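You operate a simulated robot arm through the tools that you are given. There is no shell and no other tool. Be economical: measure what you need, move in short steps, check, and stop when the job is done.

Carry out the task below with a simulated robot arm. There is one attempt and no reset: what you move stays moved.

TASK
Clear the board, then brush oil on its middle.
Fine: put the purple bowl on the black counter; oil from the dish; stand the brush in the tool pot; board and pink bowl stay. A coat counts when it lies all over at full strength: go over it till it gets no stronger.

It is judged by the outcome, as a careful person would: the job done as asked, and still so three seconds after it is handed in. It fails if anything else is knocked over, pushed out of place, dropped, spilled or broken.

THE ROBOT
A 7-joint arm with a two-finger parallel gripper, fixed in place. Base frame: the origin is at the foot of the arm, x ahead of it, y to its left, z up. Lengths are in mm, angles in degrees, forces in N, time in s.
Its first joint turns from -66.0 to 66.0 degrees. Payload 2.4 kg.
Tool frame: the origin (TCP) lies between the finger pads and is the grasp point; the fingertips stand 30 mm ahead of it; z points along the fingers, y is the line along which they close. The gripper opens to 94 mm. The fingers are 28 mm wide and 10 mm thick; the gripper's body (50 by 96 mm) begins 55 mm behind the TCP.
Orientation is told as [roll, pitch, yaw] about the base's x, y, z axes, in that order, counted from this pose: with the fingers straight down and closing along the base's y, the tool's x points along the base's -x, its y along +y and its z along -z.

THE INTERFACE
- The arm moves only by the tool arm_command. Its argument "rows" is a list of rows, each an object (a shift or turn left out is 0, a gripper value left out holds the last) with "delta_pos": the shift along the base's x, y, z in mm, a list of three; "dr": the turn, a rotation vector about the base's x, y, z in degrees, a list of three; "claw": the closure, from 0 (fully open) to 1 (shut). In form: [{"delta_pos": [x, y, z], "dr": [rx, ry, rz], "claw": claw}, ...]. A call has 1 to 20 rows; each row shifts and turns the commanded pose from where the row before left it. A row lasts 0.2 s, in which the tool goes at most 50 mm and 8.6 degrees; a call with a longer step from one row to the next is refused whole, and so is a gripper value outside its range. Where a pose cannot be reached the arm comes as near as it can. A force on the tool above 70 N (or 10 N above the force at the start of the call, whichever is more), or a blocked arm, ends the call early, and 0.2 s more pass. Each finger travels about 153 mm/s and halts on what it meets, pressing with about 25 N; the grip force reading is that of the motor and also rises with nothing between the fingers. The clock runs only during rows and for 0.2 s after the last one: add rows that do not move to give the fingers time. The reply holds the time, the measured pose of the TCP, the force on the tool along the base axes, the opening and the grip force, in the units named above and with some noise, with the torque about the TCP (base axes, N m) and any sound that the robot's microphone picked up.
- Cameras (640 x 400 px; columns grow to the right, rows downward): "scene" is fixed at [36.7, 468.1, 1455.2]; the picture's right is [-0.79, -0.62, 0.00], its down [-0.29, 0.37, -0.88] and it looks along [0.54, -0.70, -0.47] (base axes); focal length 342 px, centre (320, 200). "wrist" rides on the gripper at [76, 14, -103] in the tool frame; the picture's right is [-0.18, 0.98, 0.00], its down [-0.75, -0.14, -0.64] and it looks along [-0.63, -0.12, 0.77] (tool axes); focal length 243 px, centre (320, 200). There is no depth. A picture from a camera that has moved, and an enlarged one, comes with that camera's place and axes in the base frame and with its lens.
- grab_frame(camera): a new picture of that camera. The clock stands still meanwhile.
- enlarge(camera, box): a new picture of the part [left, top, right, bottom] of that camera's present view, enlarged. The clock stands still meanwhile.
- finish_job(): hands the job in; it is judged then, once.

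Work in short steps. Places have to be worked out from the pictures, the camera data and where the tool is seen: move nearer, look again, correct. Check each grasp and each placing, and mend what went wrong. You have 120 turns and 76 pictures in all, those below and enlarged ones among them. Open the gripper and draw the arm clear of the work before you hand the job in, unless the task says otherwise; then end with one line.

The tools are called after ">>>" as name(argument=value, ...) on one line, values as JSON. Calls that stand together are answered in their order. arm_command: Moves the arm, as the interface text tells. Its arguments: {"type":"object","properties":{"rows":{"type":"array","items":{"type":"object","properties":{"delta_pos":{"type":"array","items":{"type":"number"}},"dr":{"type":"array","items":{"type":"number"}},"claw":{"type":"number"}}}}},"required":["rows"]} The other tools are called the same way: grab_frame (camera) takes a picture; enlarge (camera, box) takes an enlarged picture of a part of a camera's view; finish_job () hands the job in.

At the start:

```text
time: 0.0
tcp_pos: [382.2, -176.2, 1216.2]
tcp_rot: [0.0, -0.1, 0.0]
force: [0.7, 0.3, 0.1]
ft_torque: [0.01, 0.0, 0.0]
opening: 93.9
finger_force: 0.1
```

scene: 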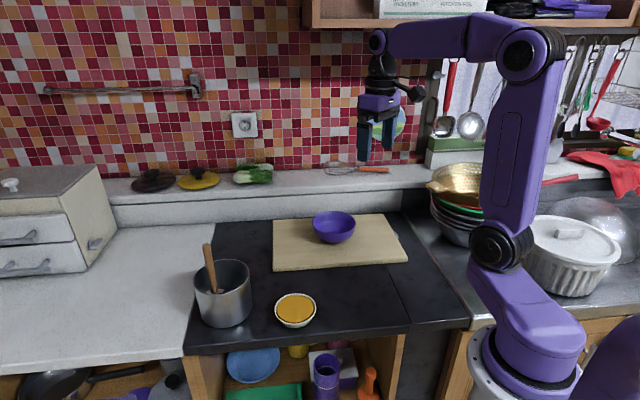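
wrist: 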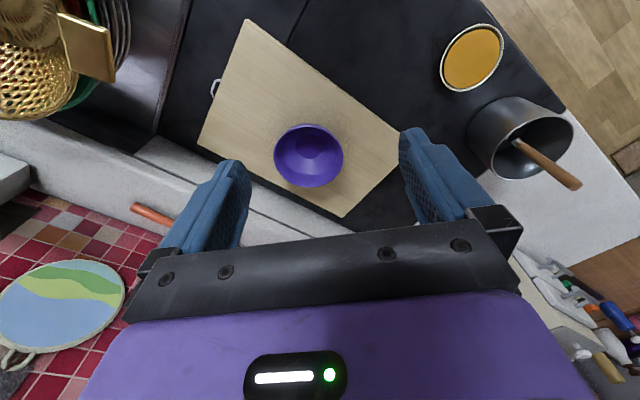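

I start with closer looks at the board, the dish, and the pot before moving anything.

>>> enlarge(camera="scene", box=[180, 200, 420, 350])

>>> enlarge(camera="scene", box=[400, 100, 640, 250])

>>> enlarge(camera="scene", box=[180, 300, 420, 400])

>>> enlarge(camera="wrist", box=[400, 0, 640, 200])

```text
2.67 times, centred on (300, 275) of scene
camera zoom: at [36.7, 468.1, 1455.2], right [-0.79, -0.62, 0.0], down [-0.29, 0.37, -0.88], along [0.54, -0.7, -0.47], focal length 912 px, centre (373, 0)
```

zoom: 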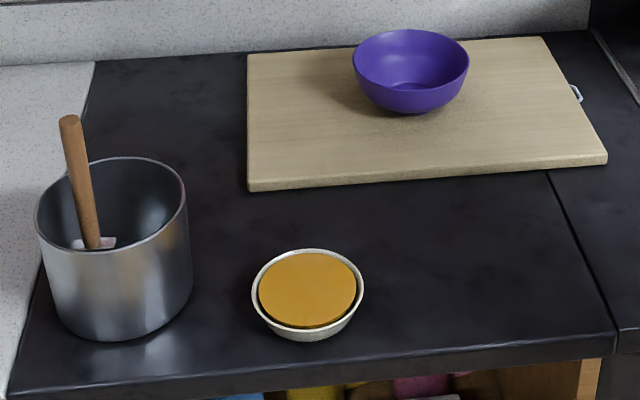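

```text
2.67 times, centred on (520, 175) of scene
camera zoom: at [36.7, 468.1, 1455.2], right [-0.79, -0.62, 0.0], down [-0.29, 0.37, -0.88], along [0.54, -0.7, -0.47], focal length 912 px, centre (-213, 267)
```

zoom: 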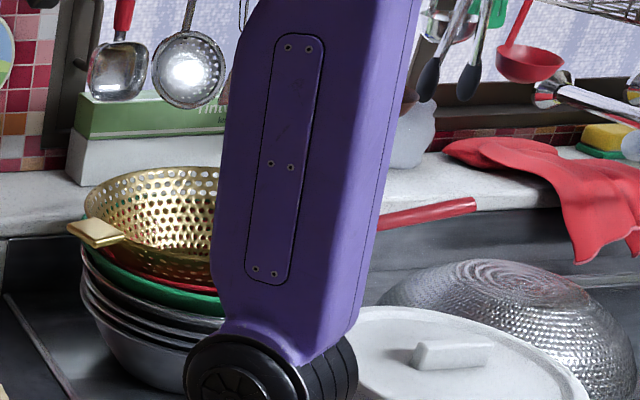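

```text
2.67 times, centred on (300, 350) of scene
camera zoom: at [36.7, 468.1, 1455.2], right [-0.79, -0.62, 0.0], down [-0.29, 0.37, -0.88], along [0.54, -0.7, -0.47], focal length 912 px, centre (373, -200)
```

zoom: 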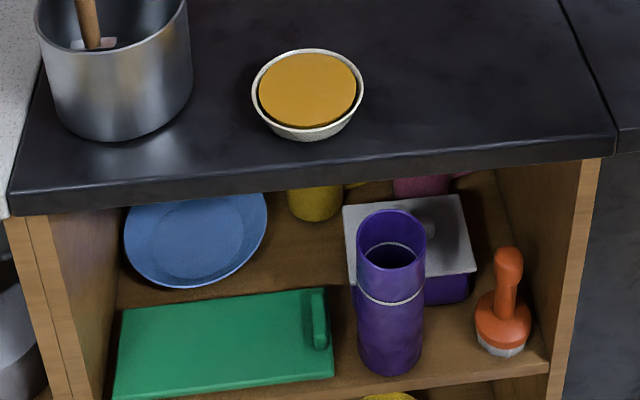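

```text
2.00 times, centred on (520, 100) of wrist
camera zoom: at [306.7, -162.8, 1318.1], right [0.18, 0.98, 0.0], down [0.75, -0.14, 0.64], along [0.63, -0.12, -0.77], focal length 485 px, centre (-80, 400)
```

zoom: 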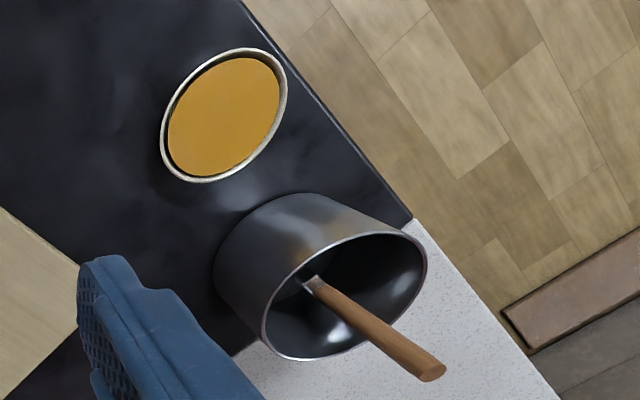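

The bowl sits on the back half of the board. The brush stands in the steel pot with its handle up, and the oil dish is in front. I judge the counter to be at about z≈840 and turned about 45° in the base frame. I'll move lower toward the board, yawed 45°, for a better view.

>>> arm_command(rows=[{"delta_pos": [0, 0, -30], "dr": [0, 0, -8]}, {"delta_pos": [0, 0, -30], "dr": [0, 0, -8]}, {"delta_pos": [0, 0, -30], "dr": [0, 0, -8]}, {"delta_pos": [0, 0, -20], "dr": [0, 0, -8]}, {"delta_pos": [0, 0, 0], "dr": [0, 0, -8]}, {"dr": [0, 0, -5]}, {}])

>>> grab_frame(camera="wrist")

```text
time: 1.6
tcp_pos: [383.6, -176.1, 1107.3]
tcp_rot: [0.0, 0.0, -45.1]
force: [0.4, -0.1, -0.1]
ft_torque: [0.0, -0.01, 0.0]
opening: 94.1
finger_force: 0.0
```

```text
69 pictures are left
camera wrist: at [338.9, -112.7, 1208.8], right [0.83, 0.56, 0.0], down [0.43, -0.63, 0.64], along [0.36, -0.53, -0.77], focal length 243 px, centre (320, 200)
```

wrist: 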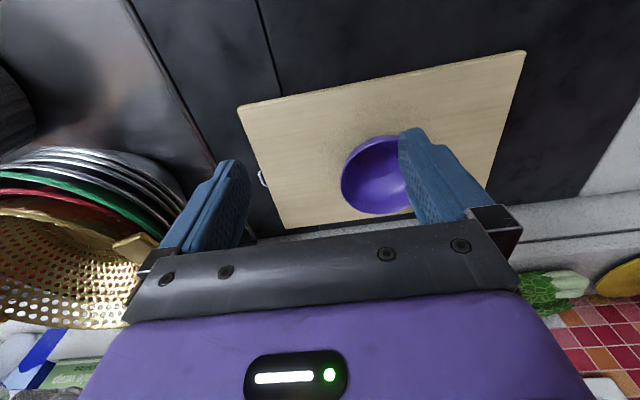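

Matching the two views puts the board top at z≈870 and its centre near [524,-234]. The bowl's rim is at z≈915, centred near [529,-237] with a radius of about 60. I'll turn to yaw -90 above the rim's near side and check the reach.

>>> arm_command(rows=[{"delta_pos": [20, -10, -20], "dr": [0, 0, -8]}, {"delta_pos": [20, -10, -20], "dr": [0, 0, -8]}, {"delta_pos": [15, -10, -20], "dr": [0, 0, -8]}, {"delta_pos": [15, -15, -20], "dr": [0, 0, -8]}, {"delta_pos": [15, -15, -10], "dr": [0, 0, -8]}, {"dr": [0, 0, -5]}, {}])

>>> grab_frame(camera="wrist")

>>> grab_frame(camera="scene")

```text
time: 3.2
tcp_pos: [468.8, -234.3, 1015.1]
tcp_rot: [0.0, -0.1, -90.2]
force: [-0.1, -1.8, -0.4]
ft_torque: [-0.02, 0.02, -0.01]
opening: 94.0
finger_force: 0.0
```

```text
68 pictures are left
camera wrist: at [482.6, -160.6, 1117.3], right [0.98, -0.18, 0.0], down [-0.14, -0.75, 0.64], along [-0.12, -0.63, -0.77], focal length 243 px, centre (320, 200)
```

wrist: 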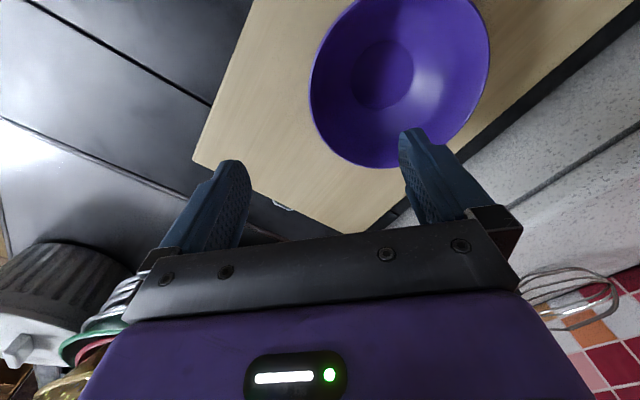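

```text
67 pictures are left
```

scene: 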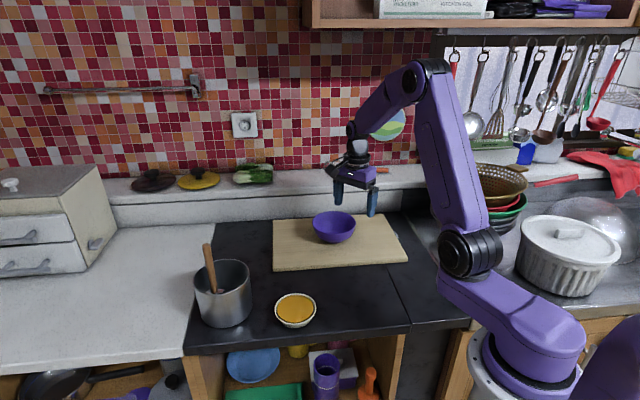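

The reach is fine here. The rim's near point is about [465,-229], almost under the TCP, so I lower straight down with the gripper half closed and one finger inside the bowl.

>>> arm_command(rows=[{"delta_pos": [-2, 4, -30], "claw": 0.45}, {"delta_pos": [0, 0, -25]}, {"delta_pos": [0, 0, -10]}, {}])

>>> grab_frame(camera="wrist")

>>> enlarge(camera="scene", box=[270, 150, 430, 280])

```text
time: 4.2
tcp_pos: [467.9, -230.1, 950.5]
tcp_rot: [0.0, 0.0, -90.1]
force: [0.3, -0.4, -0.5]
ft_torque: [0.02, 0.0, 0.01]
opening: 51.6
finger_force: 0.0
```

```text
66 pictures are left
camera wrist: at [481.2, -155.0, 1052.6], right [0.98, -0.18, 0.0], down [-0.14, -0.75, 0.64], along [-0.12, -0.63, -0.77], focal length 243 px, centre (320, 200)
```

wrist: 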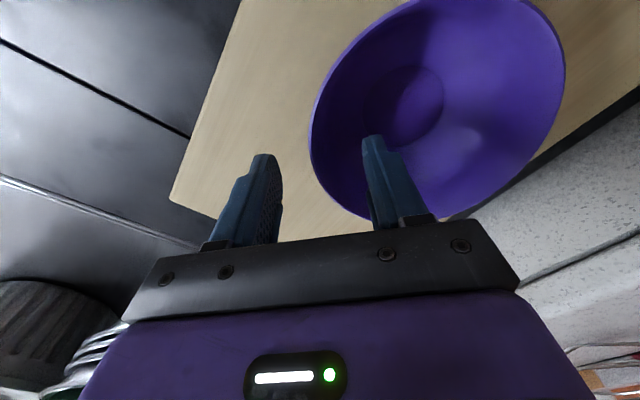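

```text
3.08 times, centred on (350, 215) of scene
camera zoom: at [36.7, 468.1, 1455.2], right [-0.79, -0.62, 0.0], down [-0.29, 0.37, -0.88], along [0.54, -0.7, -0.47], focal length 1052 px, centre (228, 154)
```

zoom: 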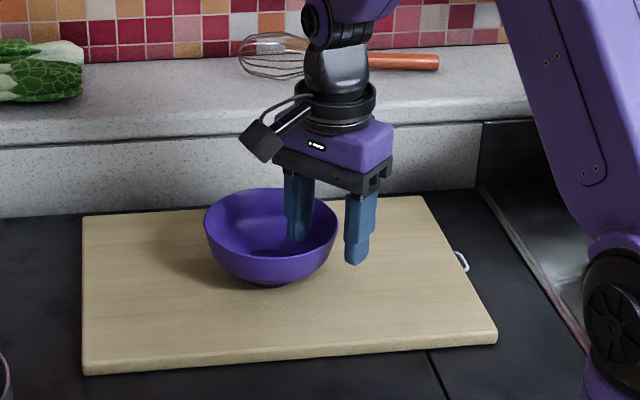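

The fingers straddle the rim. I'll lower another 30 mm and close.

>>> arm_command(rows=[{"delta_pos": [-2, 0, -15]}, {"delta_pos": [0, 0, -13]}, {}, {"claw": 0.7}, {"claw": 1.0}, {"claw": 1.0}, {"claw": 1.0}])

>>> grab_frame(camera="wrist")

```text
time: 5.8
tcp_pos: [466.3, -228.7, 925.3]
tcp_rot: [0.1, -0.1, -90.1]
force: [-1.9, 1.2, 14.9]
ft_torque: [-0.03, -1.28, 0.15]
opening: 22.4
finger_force: 25.2
```

```text
64 pictures are left
camera wrist: at [480.3, -153.2, 1026.5], right [0.98, -0.18, 0.0], down [-0.14, -0.75, 0.64], along [-0.12, -0.63, -0.77], focal length 243 px, centre (320, 200)
```

wrist: 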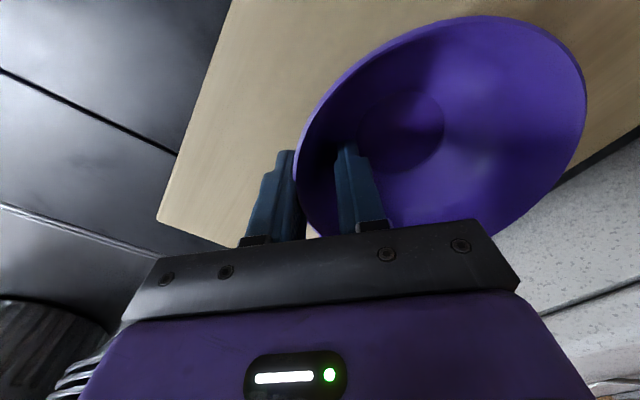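

The grip holds at an opening of 22 mm across the sloped wall. I'll lift a little and check.

>>> arm_command(rows=[{"delta_pos": [0, 0, 5]}, {"delta_pos": [0, 0, 10]}, {"delta_pos": [0, 0, 15]}, {}])

>>> enlarge(camera="scene", box=[270, 150, 430, 280])

```text
time: 6.8
tcp_pos: [467.4, -230.9, 953.2]
tcp_rot: [0.0, -0.1, -90.0]
force: [3.1, 1.0, 8.2]
ft_torque: [0.02, -0.78, 0.1]
opening: 9.9
finger_force: 25.0
```

```text
3.08 times, centred on (350, 215) of scene
camera zoom: at [36.7, 468.2, 1455.2], right [-0.79, -0.62, 0.0], down [-0.29, 0.37, -0.88], along [0.54, -0.7, -0.47], focal length 1052 px, centre (228, 154)
```

zoom: 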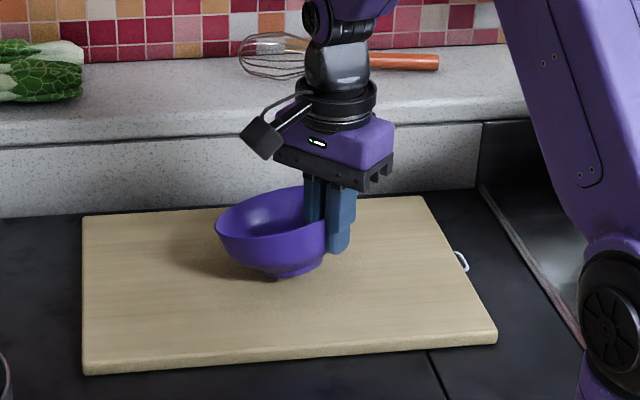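

The bowl slipped toward the fingertips because the wall is sloped. I'll set it back down, release, rise, and regrasp with the tool tilted to line up with the wall.

>>> arm_command(rows=[{"delta_pos": [0, 0, -10]}, {"delta_pos": [0, 0, -10]}, {"delta_pos": [0, 0, -6]}, {}, {"claw": 0.75}, {"claw": 0.5}, {}, {"delta_pos": [0, 0, 20]}, {"delta_pos": [0, 0, 25]}, {"delta_pos": [0, 0, 25]}, {}])

>>> grab_frame(camera="wrist")

>>> enlarge(camera="scene", box=[270, 150, 430, 280])

```text
time: 9.2
tcp_pos: [464.7, -231.9, 996.5]
tcp_rot: [0.0, 0.0, -90.0]
force: [-0.1, 0.7, 0.0]
ft_torque: [0.03, 0.04, -0.02]
opening: 47.0
finger_force: 0.0
```

```text
62 pictures are left
camera wrist: at [478.7, -156.7, 1099.0], right [0.98, -0.18, 0.0], down [-0.14, -0.75, 0.64], along [-0.12, -0.63, -0.77], focal length 243 px, centre (320, 200)
```

wrist: 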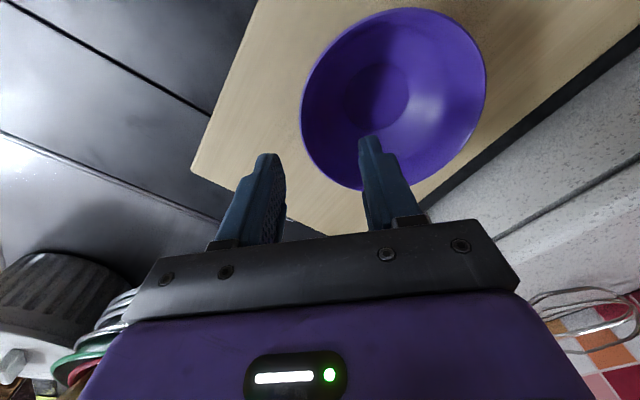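

```text
3.08 times, centred on (350, 215) of scene
camera zoom: at [36.7, 468.1, 1455.2], right [-0.79, -0.62, 0.0], down [-0.29, 0.37, -0.88], along [0.54, -0.7, -0.47], focal length 1052 px, centre (228, 154)
```

zoom: 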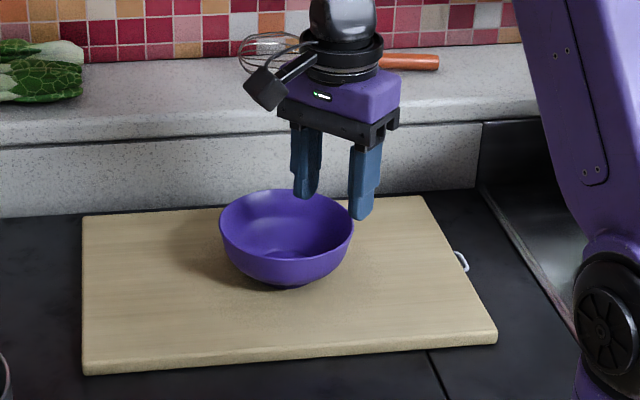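

With the rim at z≈930 the two views agree: the bowl is about 60 mm tall, centred near [515,-235], with its near rim at x≈453. I'll tilt the tool 25° so the fingers line up with the wall, and stop 60 mm short along the axis.

>>> arm_command(rows=[{"delta_pos": [-15, -1, 0], "dr": [0, -8, 0], "claw": 0.56}, {"delta_pos": [-15, -1, 0], "dr": [0, -8, 0]}, {"delta_pos": [-5, -1, -8], "dr": [0, -8, 0]}, {"delta_pos": [0, 0, -10], "dr": [0, -1, 0]}, {"delta_pos": [11, 0, -23]}, {}])

>>> grab_frame(camera="wrist")

>>> enlarge(camera="scene", box=[270, 150, 430, 280])

```text
time: 10.6
tcp_pos: [439.3, -236.2, 955.0]
tcp_rot: [25.0, 0.0, -90.0]
force: [0.8, -0.5, 0.1]
ft_torque: [0.0, 0.01, 0.02]
opening: 41.4
finger_force: 0.0
```

```text
60 pictures are left
camera wrist: at [409.4, -160.6, 1053.5], right [0.89, -0.18, 0.42], down [-0.4, -0.75, 0.52], along [0.22, -0.63, -0.74], focal length 243 px, centre (320, 200)
```

wrist: 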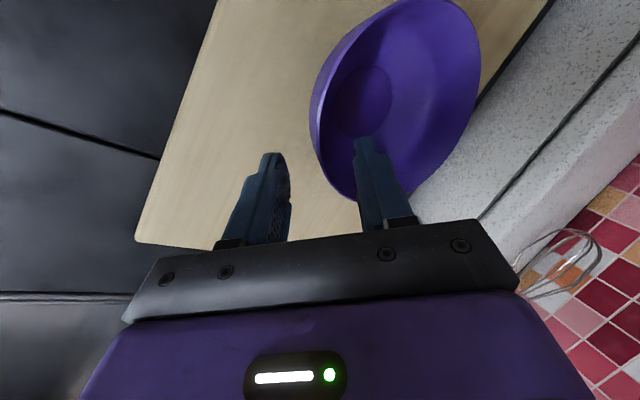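

```text
3.08 times, centred on (350, 215) of scene
camera zoom: at [36.7, 468.1, 1455.2], right [-0.79, -0.62, 0.0], down [-0.29, 0.37, -0.88], along [0.54, -0.7, -0.47], focal length 1052 px, centre (228, 154)
```

zoom: 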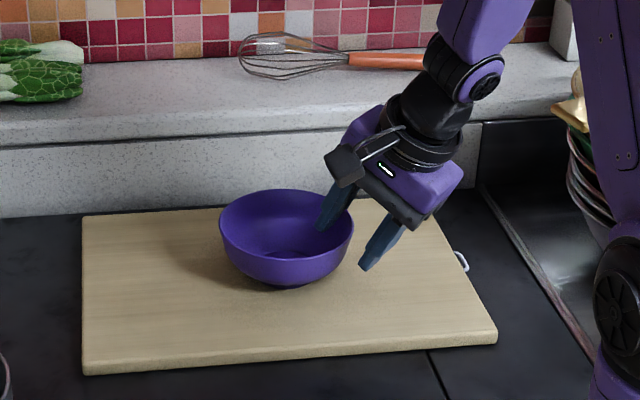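

The fingers straddle the wall along its slope. I'll advance 30 mm along the axis and close.

>>> arm_command(rows=[{"delta_pos": [6, 0, -14]}, {"delta_pos": [7, 0, -14]}, {}, {"claw": 0.75}, {"claw": 1.0}, {"claw": 1.0}, {"claw": 1.0}])

>>> enlarge(camera="scene", box=[270, 150, 430, 280])

```text
time: 12.2
tcp_pos: [453.4, -234.4, 928.6]
tcp_rot: [25.1, -0.1, -90.0]
force: [4.0, -0.2, 10.4]
ft_torque: [-0.32, -0.49, 0.13]
opening: 8.5
finger_force: 25.2
```

```text
3.08 times, centred on (350, 215) of scene
camera zoom: at [36.7, 468.2, 1455.2], right [-0.79, -0.62, 0.0], down [-0.29, 0.37, -0.88], along [0.54, -0.7, -0.47], focal length 1052 px, centre (228, 154)
```

zoom: 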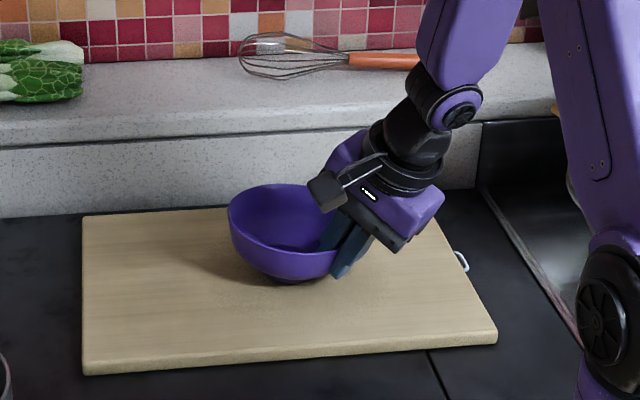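

The opening is 8.5 mm, so the pads lie flat on the wall. I'll lift 20 mm and check.

>>> arm_command(rows=[{"delta_pos": [0, 0, 4]}, {"delta_pos": [0, 0, 8]}, {"delta_pos": [0, 0, 10]}, {}])

>>> enlarge(camera="scene", box=[270, 150, 430, 280])

```text
time: 13.2
tcp_pos: [452.5, -232.6, 949.9]
tcp_rot: [25.1, 0.0, -90.0]
force: [0.0, -0.7, -1.0]
ft_torque: [0.02, 0.07, -0.02]
opening: 8.1
finger_force: 25.4
```

```text
3.08 times, centred on (350, 215) of scene
camera zoom: at [36.7, 468.1, 1455.2], right [-0.79, -0.62, 0.0], down [-0.29, 0.37, -0.88], along [0.54, -0.7, -0.47], focal length 1052 px, centre (228, 154)
```

zoom: 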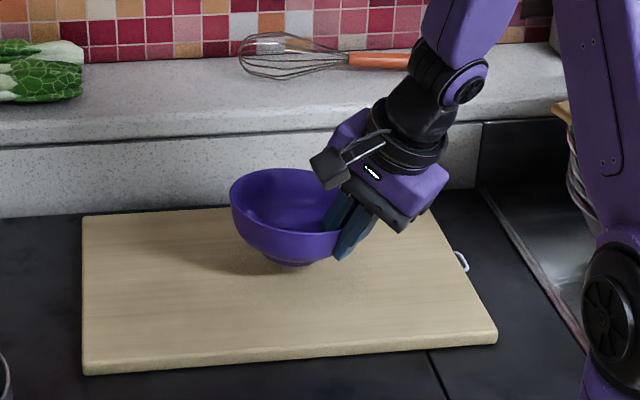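

The bowl hangs free, level and firmly held. I'll carry it to the clear black counter in front of the board, with the bowl centre at about [336,-104], between the board and the dish.

>>> arm_command(rows=[{"delta_pos": [0, 0, 15]}, {"delta_pos": [0, 0, 25]}, {"delta_pos": [-20, 13, 0]}, {"delta_pos": [-25, 19, 0]}, {"delta_pos": [-30, 21, 0]}, {"delta_pos": [-30, 21, 0]}, {"delta_pos": [-30, 21, 0]}, {"delta_pos": [-25, 19, 0]}, {"delta_pos": [-20, 14, 0]}, {}, {}])

>>> grab_frame(camera="scene")

>>> grab_frame(camera="wrist")

```text
time: 15.6
tcp_pos: [271.8, -107.8, 989.1]
tcp_rot: [25.0, -0.1, -90.0]
force: [0.0, 0.2, -1.1]
ft_torque: [0.02, 0.04, 0.01]
opening: 8.0
finger_force: 25.4
```

```text
56 pictures are left
```

scene: 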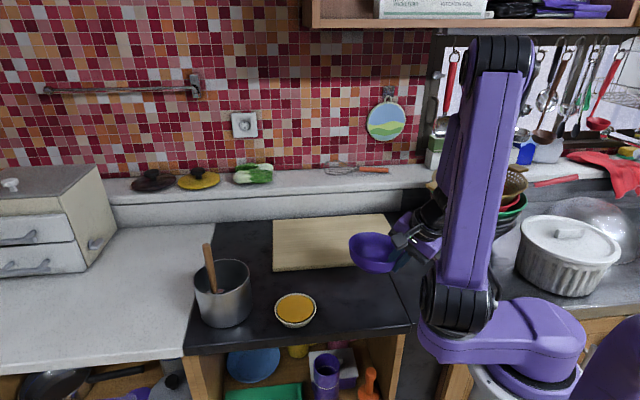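

```text
55 pictures are left
camera wrist: at [241.9, -32.9, 1087.7], right [0.89, -0.18, 0.42], down [-0.4, -0.75, 0.52], along [0.22, -0.63, -0.74], focal length 243 px, centre (320, 200)
```

wrist: 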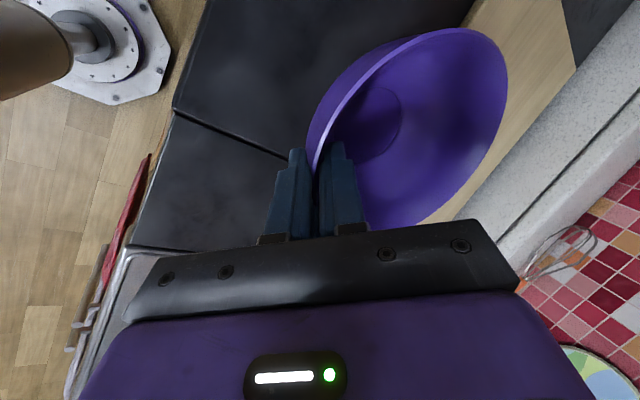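

The bowl's centre now is near [339,-125]. I'll move it about 15 mm farther from the board and lower it.

>>> arm_command(rows=[{"delta_pos": [-4, 15, 0]}, {"delta_pos": [0, 0, -25]}, {"delta_pos": [0, 0, -25]}, {"delta_pos": [0, 0, -8]}, {"delta_pos": [0, 0, -6]}, {}])

>>> enlarge(camera="scene", box=[270, 200, 470, 340])

```text
time: 17.0
tcp_pos: [268.3, -92.4, 926.8]
tcp_rot: [25.1, 0.0, -90.0]
force: [0.1, -0.8, -1.3]
ft_torque: [-0.01, 0.05, -0.01]
opening: 8.2
finger_force: 25.4
```

```text
2.86 times, centred on (370, 270) of scene
camera zoom: at [36.7, 468.1, 1455.2], right [-0.79, -0.62, 0.0], down [-0.29, 0.37, -0.88], along [0.54, -0.7, -0.47], focal length 977 px, centre (177, 0)
```

zoom: 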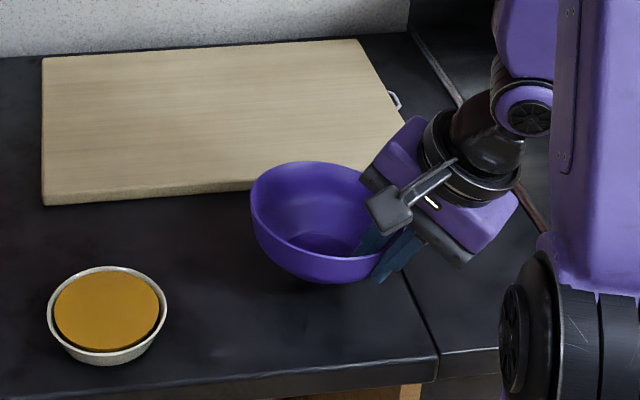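

Still in free air. I'll lower in small steps until it touches.

>>> arm_command(rows=[{"delta_pos": [0, 0, -4]}, {"delta_pos": [0, 0, -4]}, {"delta_pos": [0, 0, -3]}, {}])

```text
time: 18.0
tcp_pos: [268.5, -92.4, 916.5]
tcp_rot: [25.0, 0.0, -90.0]
force: [-0.8, 0.0, -0.3]
ft_torque: [0.01, 0.03, 0.01]
opening: 8.2
finger_force: 24.5
```

>>> arm_command(rows=[{"delta_pos": [0, 0, -2]}, {"delta_pos": [0, 0, -2]}, {}])

```text
time: 18.8
tcp_pos: [267.8, -92.4, 913.0]
tcp_rot: [25.0, -0.1, -89.8]
force: [-5.1, 5.3, 20.2]
ft_torque: [-0.33, -0.27, -0.06]
opening: 8.4
finger_force: 24.9
```

Contact at z≈913. I'll back off 1 mm, open, and withdraw along the tool axis.

>>> arm_command(rows=[{"delta_pos": [0, 0, 1]}, {"claw": 0.85}, {"claw": 0.65}, {"claw": 0.55}, {}, {"delta_pos": [-8, 0, 18]}, {"delta_pos": [-11, 0, 25]}, {"delta_pos": [-10, 0, 30]}, {"delta_pos": [0, 0, 40]}, {}])

>>> enlarge(camera="scene", box=[180, 200, 420, 350])

```text
time: 21.0
tcp_pos: [240.2, -94.3, 1026.6]
tcp_rot: [25.0, 0.1, -90.0]
force: [-0.2, -1.3, 0.3]
ft_torque: [0.06, 0.02, 0.0]
opening: 42.1
finger_force: 0.1
```

```text
2.67 times, centred on (300, 275) of scene
camera zoom: at [36.7, 468.1, 1455.2], right [-0.79, -0.62, 0.0], down [-0.29, 0.37, -0.88], along [0.54, -0.7, -0.47], focal length 912 px, centre (373, 0)
```

zoom: 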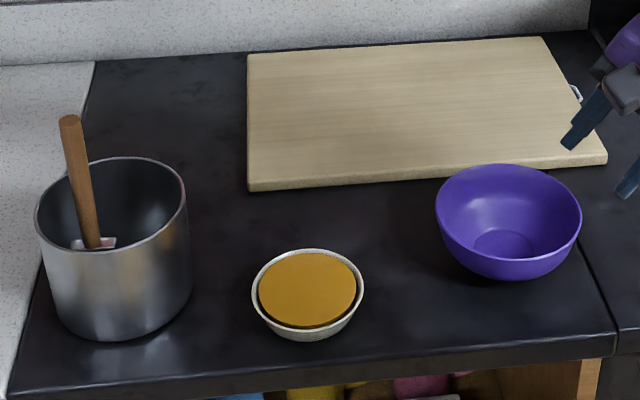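

The bowl stands upright and clear. Triangulating both views, the brush handle is nearly vertical, with its top at about [573,156,1040], ferrule near z≈905, and pot rim near z≈945. I'll rise, straighten, yaw back to 0, and go to a spot short of the handle.

>>> arm_command(rows=[{"delta_pos": [0, 0, 30], "dr": [0, 8, 0], "claw": 0}, {"delta_pos": [0, 0, 40], "dr": [0, 8, 0]}, {"delta_pos": [0, 0, 40], "dr": [0, 8, 0]}, {"delta_pos": [20, 10, 20], "dr": [0, 1, 0]}, {"delta_pos": [20, 15, 0], "dr": [0, 0, 8]}, {"delta_pos": [20, 15, 0], "dr": [0, 0, 8]}, {"delta_pos": [20, 15, 0], "dr": [0, 0, 8]}, {"delta_pos": [20, 15, 0], "dr": [0, 0, 8]}, {"delta_pos": [20, 15, 0], "dr": [0, 0, 8]}, {"delta_pos": [20, 15, 0], "dr": [0, 0, 8]}, {"delta_pos": [20, 15, 0], "dr": [0, 0, 8]}, {"delta_pos": [20, 15, 0], "dr": [0, 0, 8]}, {"delta_pos": [20, 20, 0], "dr": [0, 0, 8]}, {"delta_pos": [20, 20, 0], "dr": [0, 0, 8]}, {"delta_pos": [20, 20, 0], "dr": [0, 0, 8]}, {"delta_pos": [20, 20, 0], "dr": [0, 0, 2]}, {}])

>>> grab_frame(camera="wrist")

```text
time: 24.6
tcp_pos: [500.8, 116.3, 1154.5]
tcp_rot: [0.0, 0.0, 0.1]
force: [-0.3, 0.0, -0.5]
ft_torque: [-0.01, -0.02, 0.06]
opening: 94.1
finger_force: 0.1
```

```text
52 pictures are left
camera wrist: at [425.3, 130.3, 1256.7], right [0.18, 0.98, 0.0], down [0.75, -0.14, 0.64], along [0.63, -0.12, -0.77], focal length 243 px, centre (320, 200)
```

wrist: 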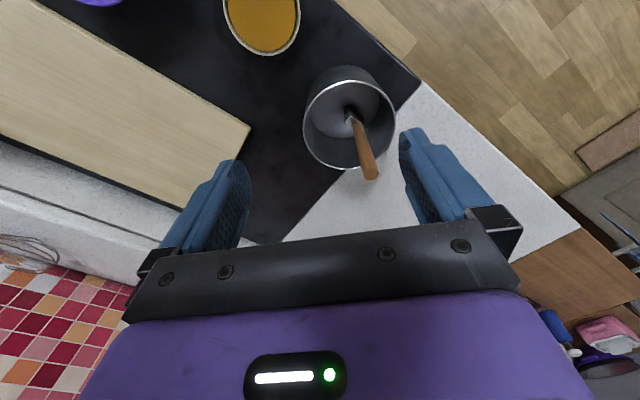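

From here the handle top reads [578,155] and leans slightly. I'll go above it and look before descending.

>>> arm_command(rows=[{"delta_pos": [25, 13, -10]}, {"delta_pos": [25, 13, -15]}, {"delta_pos": [24, 12, -15]}, {}, {}])

>>> grab_frame(camera="wrist")

>>> enlarge(camera="scene", box=[130, 160, 330, 340])

```text
time: 25.8
tcp_pos: [574.4, 156.1, 1112.6]
tcp_rot: [0.0, 0.0, 0.0]
force: [-0.1, -0.7, -0.2]
ft_torque: [0.01, 0.02, -0.01]
opening: 94.0
finger_force: 0.1
```

```text
51 pictures are left
camera wrist: at [498.2, 169.9, 1214.6], right [0.18, 0.98, 0.0], down [0.75, -0.14, 0.64], along [0.63, -0.12, -0.77], focal length 243 px, centre (320, 200)
```

wrist: 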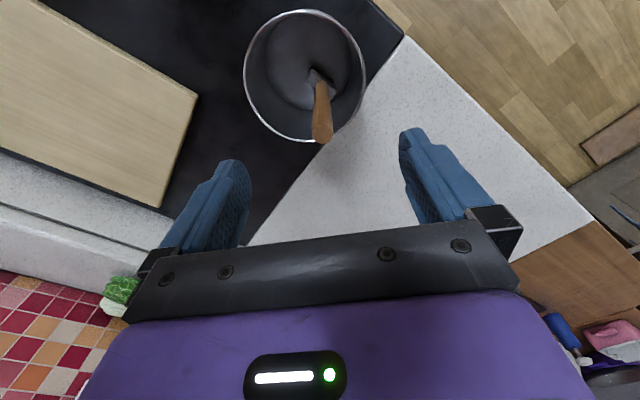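

```text
2.22 times, centred on (230, 250) of scene
camera zoom: at [36.7, 468.1, 1455.2], right [-0.79, -0.62, 0.0], down [-0.29, 0.37, -0.88], along [0.54, -0.7, -0.47], focal length 760 px, centre (520, 89)
```

zoom: 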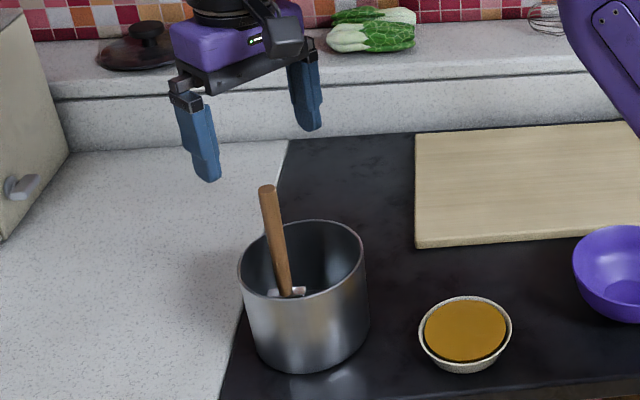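

The handle lies under the TCP, leaning about 6° in x. I'll descend until the TCP is at z≈1003, which keeps the tips above the pot rim, then close gently.

>>> arm_command(rows=[{"delta_pos": [2, 0, -30], "claw": 0.3}, {"delta_pos": [0, 0, -30]}, {"delta_pos": [0, 0, -30]}, {"delta_pos": [0, 0, -20]}, {}, {"claw": 0.6}, {"claw": 0.8}, {"claw": 1.0}, {"claw": 1.0}])

>>> grab_frame(camera="wrist")

>>> enlarge(camera="scene", box=[130, 160, 330, 340])

```text
time: 27.8
tcp_pos: [575.3, 155.4, 1007.3]
tcp_rot: [0.0, 0.0, 0.0]
force: [-0.7, -1.1, -0.7]
ft_torque: [-0.01, -0.02, 0.02]
opening: 18.0
finger_force: 25.0
```

```text
49 pictures are left
camera wrist: at [500.0, 168.9, 1108.7], right [0.18, 0.98, 0.0], down [0.75, -0.14, 0.64], along [0.63, -0.12, -0.77], focal length 243 px, centre (320, 200)
```

wrist: 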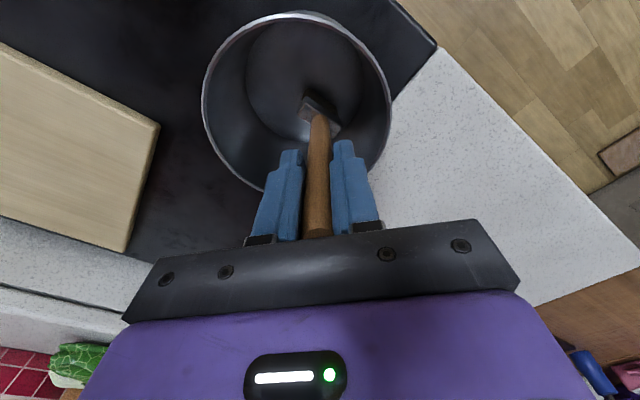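

```text
2.22 times, centred on (230, 250) of scene
camera zoom: at [36.7, 468.1, 1455.2], right [-0.79, -0.62, 0.0], down [-0.29, 0.37, -0.88], along [0.54, -0.7, -0.47], focal length 760 px, centre (520, 89)
```

zoom: 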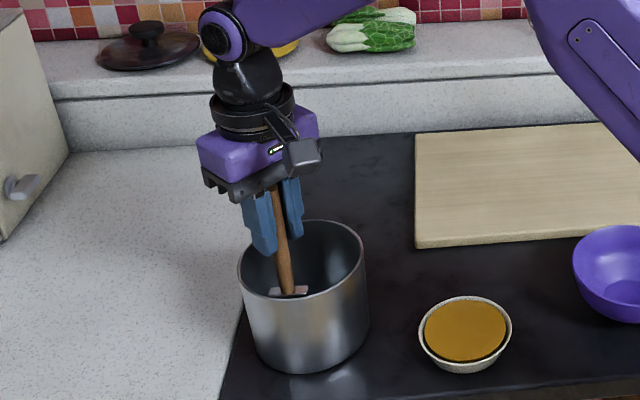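

Grasped at 18 mm. I'll lift straight up 125 mm to clear the pot rim.

>>> arm_command(rows=[{"delta_pos": [0, 0, 8]}, {"delta_pos": [0, 0, 15]}, {"delta_pos": [0, 0, 25]}, {"delta_pos": [0, 0, 30]}, {"delta_pos": [0, 0, 30]}, {"delta_pos": [0, 0, 22]}, {}])

>>> enlarge(camera="scene", box=[130, 140, 330, 340])

>>> grab_frame(camera="wrist")

```text
time: 29.4
tcp_pos: [575.6, 158.3, 1135.9]
tcp_rot: [0.1, 0.0, 0.0]
force: [0.2, -1.3, 0.0]
ft_torque: [0.05, 0.0, 0.0]
opening: 18.1
finger_force: 25.5
```

```text
2.00 times, centred on (230, 240) of scene
camera zoom: at [36.7, 468.1, 1455.2], right [-0.79, -0.62, 0.0], down [-0.29, 0.37, -0.88], along [0.54, -0.7, -0.47], focal length 684 px, centre (500, 120)
```

zoom: 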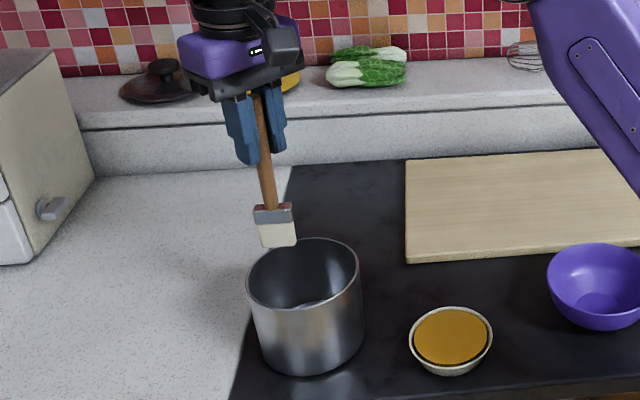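

```text
46 pictures are left
camera wrist: at [499.5, 170.7, 1238.2], right [0.18, 0.98, 0.0], down [0.75, -0.14, 0.64], along [0.63, -0.12, -0.77], focal length 243 px, centre (320, 200)
```

wrist: 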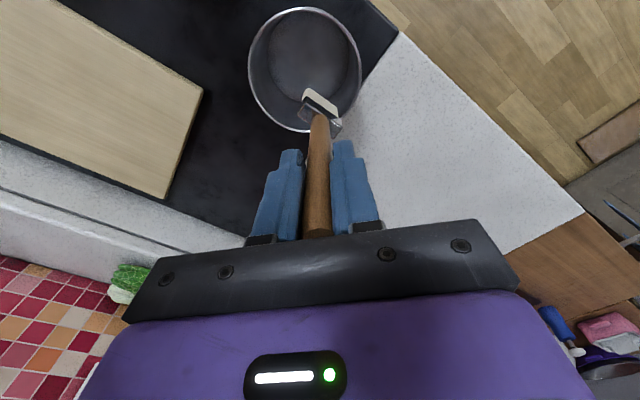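

The brush is held well; its bristle tip sits about 130 mm below the TCP and 9 mm toward -x. I'll tilt 4° to make it upright, then carry it to above the oil dish at about [432,52].

>>> arm_command(rows=[{"delta_pos": [-24, -17, 0], "dr": [0, -2, 0]}, {"delta_pos": [-30, -22, 0], "dr": [0, -2, 0]}, {"delta_pos": [-30, -22, 0]}, {"delta_pos": [-30, -22, 0]}, {"delta_pos": [-29, -21, -10]}, {"delta_pos": [0, 0, -30]}, {"delta_pos": [0, 0, -20]}, {}, {}])

>>> enlarge(camera="scene", box=[200, 200, 360, 340])

>>> grab_frame(camera="wrist")

```text
time: 31.4
tcp_pos: [434.6, 53.2, 1076.2]
tcp_rot: [0.1, -4.0, -0.1]
force: [0.0, 0.1, -0.6]
ft_torque: [-0.01, -0.02, -0.01]
opening: 18.0
finger_force: 25.0
```

```text
2.86 times, centred on (280, 270) of scene
camera zoom: at [36.7, 468.1, 1455.2], right [-0.79, -0.62, 0.0], down [-0.29, 0.37, -0.88], along [0.54, -0.7, -0.47], focal length 977 px, centre (434, 0)
```

zoom: 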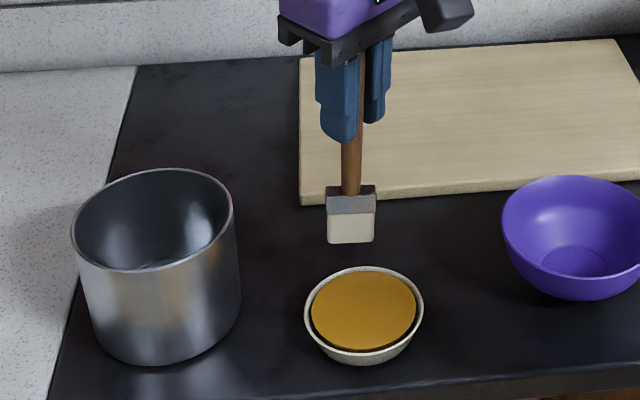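

```text
44 pictures are left
camera wrist: at [350.2, 65.9, 1172.9], right [0.18, 0.98, 0.01], down [0.71, -0.14, 0.69], along [0.68, -0.12, -0.72], focal length 243 px, centre (320, 200)
```

wrist: 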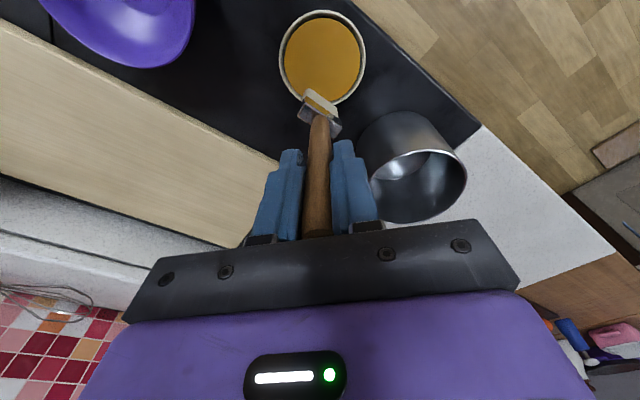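

The tip is now near [434,57,945], and the oil centre triangulates to about [421,58,877]. I'll shift 13 mm toward the base and lower to just above the oil.

>>> arm_command(rows=[{"delta_pos": [-13, 2, -20]}, {"delta_pos": [0, 0, -25]}, {"delta_pos": [0, 0, -12]}, {}, {}])

>>> enlarge(camera="scene", box=[240, 240, 340, 340])

```text
time: 32.6
tcp_pos: [421.7, 54.4, 1019.2]
tcp_rot: [0.1, -4.3, 0.0]
force: [2.9, 0.0, 20.5]
ft_torque: [-0.13, -0.3, 0.03]
opening: 18.1
finger_force: 24.8
```

```text
4.00 times, centred on (290, 290) of scene
camera zoom: at [36.5, 468.1, 1455.2], right [-0.79, -0.62, 0.0], down [-0.29, 0.37, -0.88], along [0.54, -0.7, -0.47], focal length 1368 px, centre (440, -160)
```

zoom: 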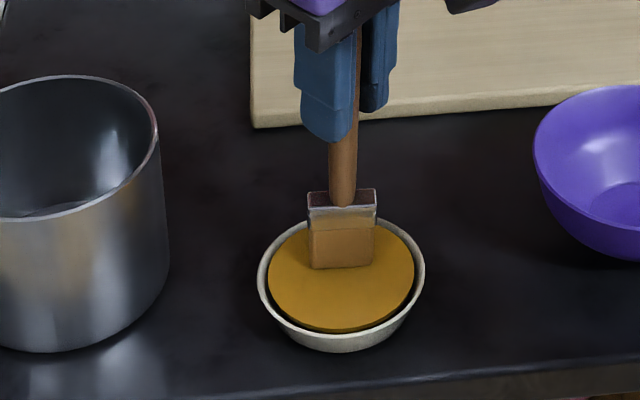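

Contact at TCP z≈1019, and the bristles have taken on the oil colour. I'll lift, pause over the dish, then carry the brush over the board's centre.

>>> arm_command(rows=[{"delta_pos": [0, 0, 8]}, {"delta_pos": [0, 0, 15]}, {"delta_pos": [0, 0, 20]}, {}, {}, {"delta_pos": [0, 0, 20]}, {"delta_pos": [12, -35, 0]}, {"delta_pos": [14, -40, 0]}, {"delta_pos": [14, -40, 0]}, {"delta_pos": [14, -40, 0]}, {"delta_pos": [14, -40, 0]}, {"delta_pos": [14, -40, 0]}, {"delta_pos": [14, -40, 0]}, {"delta_pos": [7, -13, 0]}, {}, {}])

>>> enlarge(camera="scene", box=[250, 160, 430, 300])

>>> grab_frame(camera="wrist")

```text
time: 36.0
tcp_pos: [520.4, -234.1, 1082.4]
tcp_rot: [0.0, -3.9, 0.1]
force: [-0.7, 0.2, 0.1]
ft_torque: [-0.01, 0.02, -0.01]
opening: 18.1
finger_force: 25.3
```

```text
2.86 times, centred on (340, 230) of scene
camera zoom: at [36.7, 468.1, 1455.2], right [-0.79, -0.62, 0.0], down [-0.29, 0.37, -0.88], along [0.54, -0.7, -0.47], focal length 977 px, centre (263, 114)
```

zoom: 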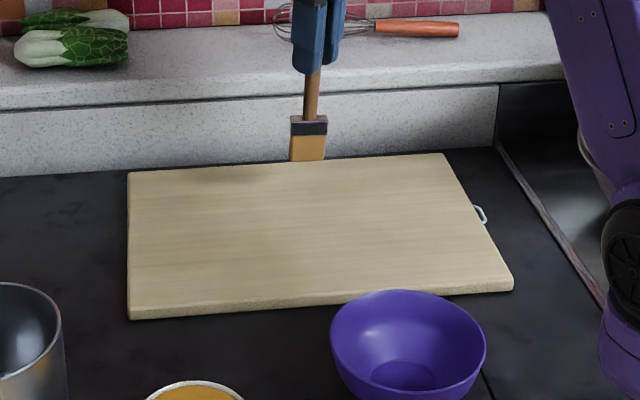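

```text
41 pictures are left
camera wrist: at [438.5, -221.6, 1178.3], right [0.18, 0.98, 0.01], down [0.71, -0.14, 0.69], along [0.68, -0.12, -0.72], focal length 243 px, centre (320, 200)
```

wrist: 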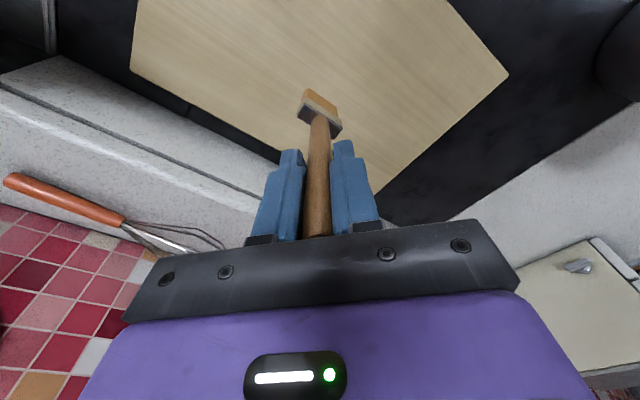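

The board centre by its diagonals is about [525,-240], and the tip is just about over it. I'll lower the brush until it touches lightly.

>>> arm_command(rows=[{"delta_pos": [4, -5, -25]}, {"delta_pos": [0, 0, -25]}, {"delta_pos": [0, 0, -15]}, {"delta_pos": [0, 0, -4]}, {}])

```text
time: 37.2
tcp_pos: [526.7, -238.6, 1012.1]
tcp_rot: [0.0, -3.9, -0.1]
force: [-3.1, 1.8, 10.0]
ft_torque: [0.02, 0.5, -0.01]
opening: 18.0
finger_force: 25.4
```

Touching at z≈1012 with 10 N. I'll make a first short stroke across the board and look at the mark it leaves.

>>> arm_command(rows=[{"delta_pos": [-10, 10, 0]}, {"delta_pos": [-10, 10, 0]}, {"delta_pos": [-8, 8, 0]}, {"delta_pos": [10, -10, 0]}, {"delta_pos": [10, -10, 0]}, {"delta_pos": [10, -10, 0]}, {"delta_pos": [10, -10, 0]}, {"delta_pos": [8, -8, 0]}, {"delta_pos": [8, -8, 0]}, {}])

>>> enlarge(camera="scene", box=[250, 190, 430, 300])

```text
time: 39.4
tcp_pos: [555.2, -267.6, 1011.9]
tcp_rot: [0.1, -4.1, 0.0]
force: [-0.5, 0.8, -0.1]
ft_torque: [-0.01, -0.01, -0.01]
opening: 18.0
finger_force: 25.4
```

```text
3.56 times, centred on (340, 245) of scene
camera zoom: at [36.7, 468.1, 1455.2], right [-0.79, -0.62, 0.0], down [-0.29, 0.37, -0.88], along [0.54, -0.7, -0.47], focal length 1216 px, centre (249, 40)
```

zoom: 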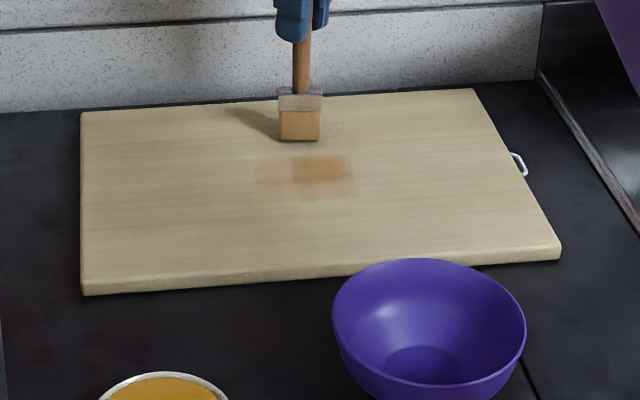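

A mark shows. I'll zoom in on it.

>>> enlarge(camera="scene", box=[300, 215, 370, 260])

```text
8.89 times, centred on (335, 238) of scene
camera zoom: at [36.7, 468.1, 1455.2], right [-0.79, -0.62, 0.0], down [-0.29, 0.37, -0.88], along [0.54, -0.7, -0.47], focal length 3041 px, centre (187, -133)
```

zoom: 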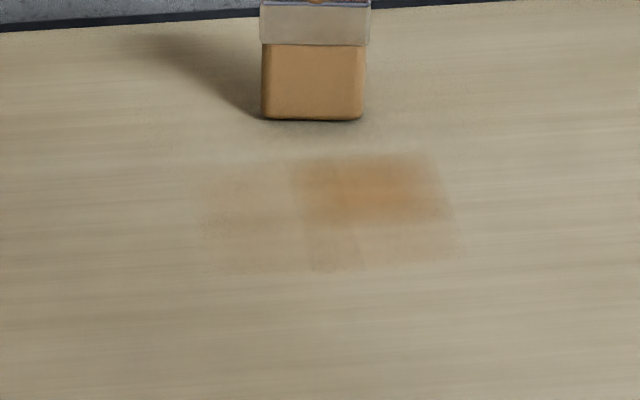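

The coat shows a target patch of roughly 83×64 mm centred under TCP≈[517,-225], still faint in parts. I'll press 3 mm lower and run three overlapping lanes across it.

>>> arm_command(rows=[{"delta_pos": [-13.4, 13.5, -3]}, {"delta_pos": [-13.4, 13.5, 0]}, {"delta_pos": [-13.4, 13.5, 0]}, {"delta_pos": [-13.4, 13.5, 0]}, {"delta_pos": [-13.4, 13.5, 0]}, {"delta_pos": [10.6, 10.6, 0]}, {"delta_pos": [10.6, 10.6, 0]}, {"delta_pos": [13.4, -13.5, 0]}, {"delta_pos": [13.4, -13.5, 0]}, {"delta_pos": [13.4, -13.5, 0]}, {"delta_pos": [13.4, -13.5, 0]}, {"delta_pos": [-10.6, -10.6, 0]}, {"delta_pos": [-10.6, -10.6, 0]}, {"delta_pos": [-10.6, -10.6, 0]}, {"delta_pos": [-10.6, -10.6, 0]}, {"delta_pos": [-13.4, 13.5, 0]}, {"delta_pos": [-13.4, 13.5, 0]}, {"delta_pos": [-13.4, 13.5, 0]}, {"delta_pos": [-13.4, 13.5, 0]}, {}])

>>> enlarge(camera="scene", box=[270, 195, 410, 285])

```text
time: 43.6
tcp_pos: [466.7, -219.6, 1011.1]
tcp_rot: [0.0, -4.0, 0.0]
force: [-0.3, -0.2, 0.0]
ft_torque: [-0.04, 0.03, 0.02]
opening: 18.1
finger_force: 24.6
```

```text
4.44 times, centred on (340, 240) of scene
camera zoom: at [36.7, 468.1, 1455.2], right [-0.79, -0.62, 0.0], down [-0.29, 0.37, -0.88], along [0.54, -0.7, -0.47], focal length 1520 px, centre (231, 22)
```

zoom: 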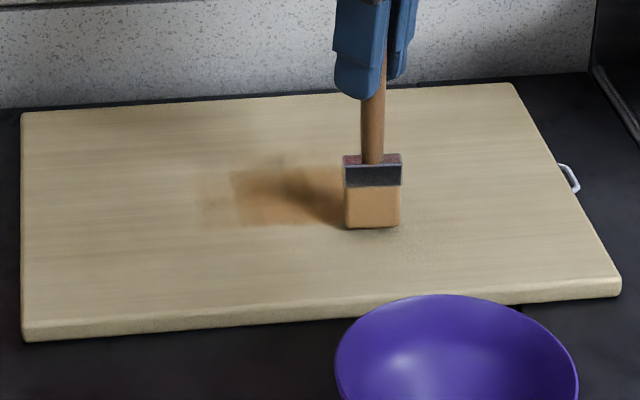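

The coat strengthened, but the force reads zero, so the brush is barely touching. I'll move back over the patch and press down until I feel contact.

>>> arm_command(rows=[{"delta_pos": [20, 0, 0]}, {"delta_pos": [15, -5, -2]}, {"delta_pos": [0, 0, -2]}, {}, {}])

```text
time: 44.8
tcp_pos: [502.0, -225.0, 1007.9]
tcp_rot: [-0.1, -4.0, 0.0]
force: [-1.1, 0.2, 13.7]
ft_torque: [0.29, 0.05, 0.04]
opening: 17.9
finger_force: 25.1
```

13.7 N of contact now. I'll keep this height and run four lanes over the patch.

>>> arm_command(rows=[{"delta_pos": [-13.4, 13.5, 0]}, {"delta_pos": [13.4, -13.5, 0]}, {"delta_pos": [13.4, -13.5, 0]}, {"delta_pos": [13.4, -13.5, 0]}, {"delta_pos": [10.6, 10.6, 0]}, {"delta_pos": [-13.4, 13.5, 0]}, {"delta_pos": [-13.4, 13.5, 0]}, {"delta_pos": [-13.4, 13.5, 0]}, {"delta_pos": [10.6, 10.6, 0]}, {"delta_pos": [13.4, -13.5, 0]}, {"delta_pos": [13.4, -13.5, 0]}, {"delta_pos": [13.4, -13.5, 0]}, {"delta_pos": [10.6, 10.6, 0]}, {"delta_pos": [-13.4, 13.5, 0]}, {"delta_pos": [-13.4, 13.5, 0]}, {"delta_pos": [-13.4, 13.5, 0]}, {}])

>>> enlarge(camera="scene", box=[270, 195, 410, 285])

```text
time: 48.4
tcp_pos: [520.2, -179.1, 1003.7]
tcp_rot: [0.0, -4.0, 0.0]
force: [-0.9, 0.0, -0.2]
ft_torque: [0.0, 0.04, 0.0]
opening: 17.8
finger_force: 24.9
```

```text
4.44 times, centred on (340, 240) of scene
camera zoom: at [36.7, 468.1, 1455.2], right [-0.79, -0.62, 0.0], down [-0.29, 0.37, -0.88], along [0.54, -0.7, -0.47], focal length 1520 px, centre (231, 22)
```

zoom: 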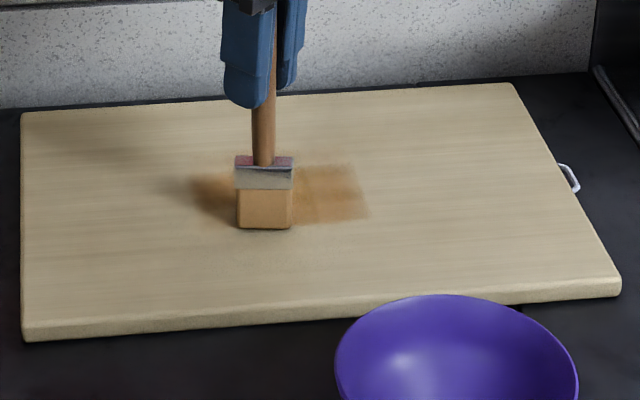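

The coat is growing. The handle seems to be sliding up a little in the grip under pressure. I'll lift the brush and move aside for a clear look.

>>> arm_command(rows=[{"delta_pos": [0, 0, 20]}, {"delta_pos": [0, 20, 35]}, {"delta_pos": [0, 40, 20]}, {"delta_pos": [0, 40, 0]}, {"delta_pos": [0, 30, 0]}, {}])

>>> enlarge(camera="scene", box=[300, 215, 370, 260])

>>> grab_frame(camera="scene")

```text
time: 49.8
tcp_pos: [516.7, -52.2, 1079.9]
tcp_rot: [0.0, -4.0, 0.0]
force: [-0.3, 0.1, 0.3]
ft_torque: [0.04, 0.0, 0.01]
opening: 18.1
finger_force: 25.1
```

```text
8.89 times, centred on (335, 238) of scene
camera zoom: at [36.7, 468.1, 1455.2], right [-0.79, -0.62, 0.0], down [-0.29, 0.37, -0.88], along [0.54, -0.7, -0.47], focal length 3041 px, centre (187, -133)
```

zoom: 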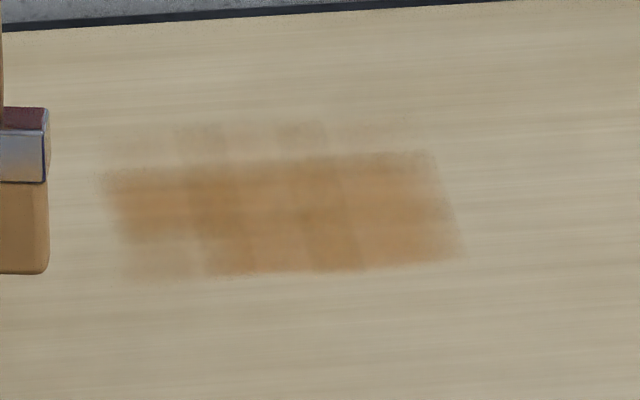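

```text
35 pictures are left
```

scene: 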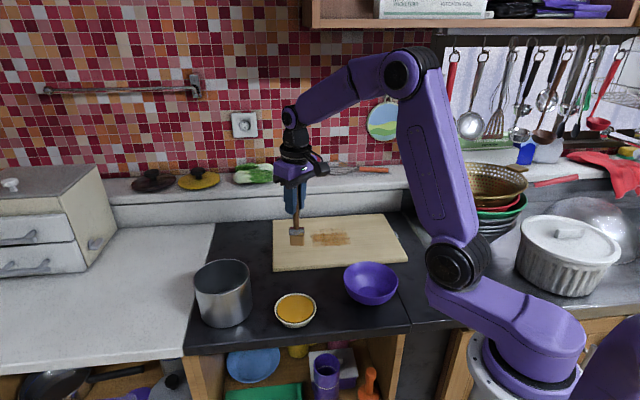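

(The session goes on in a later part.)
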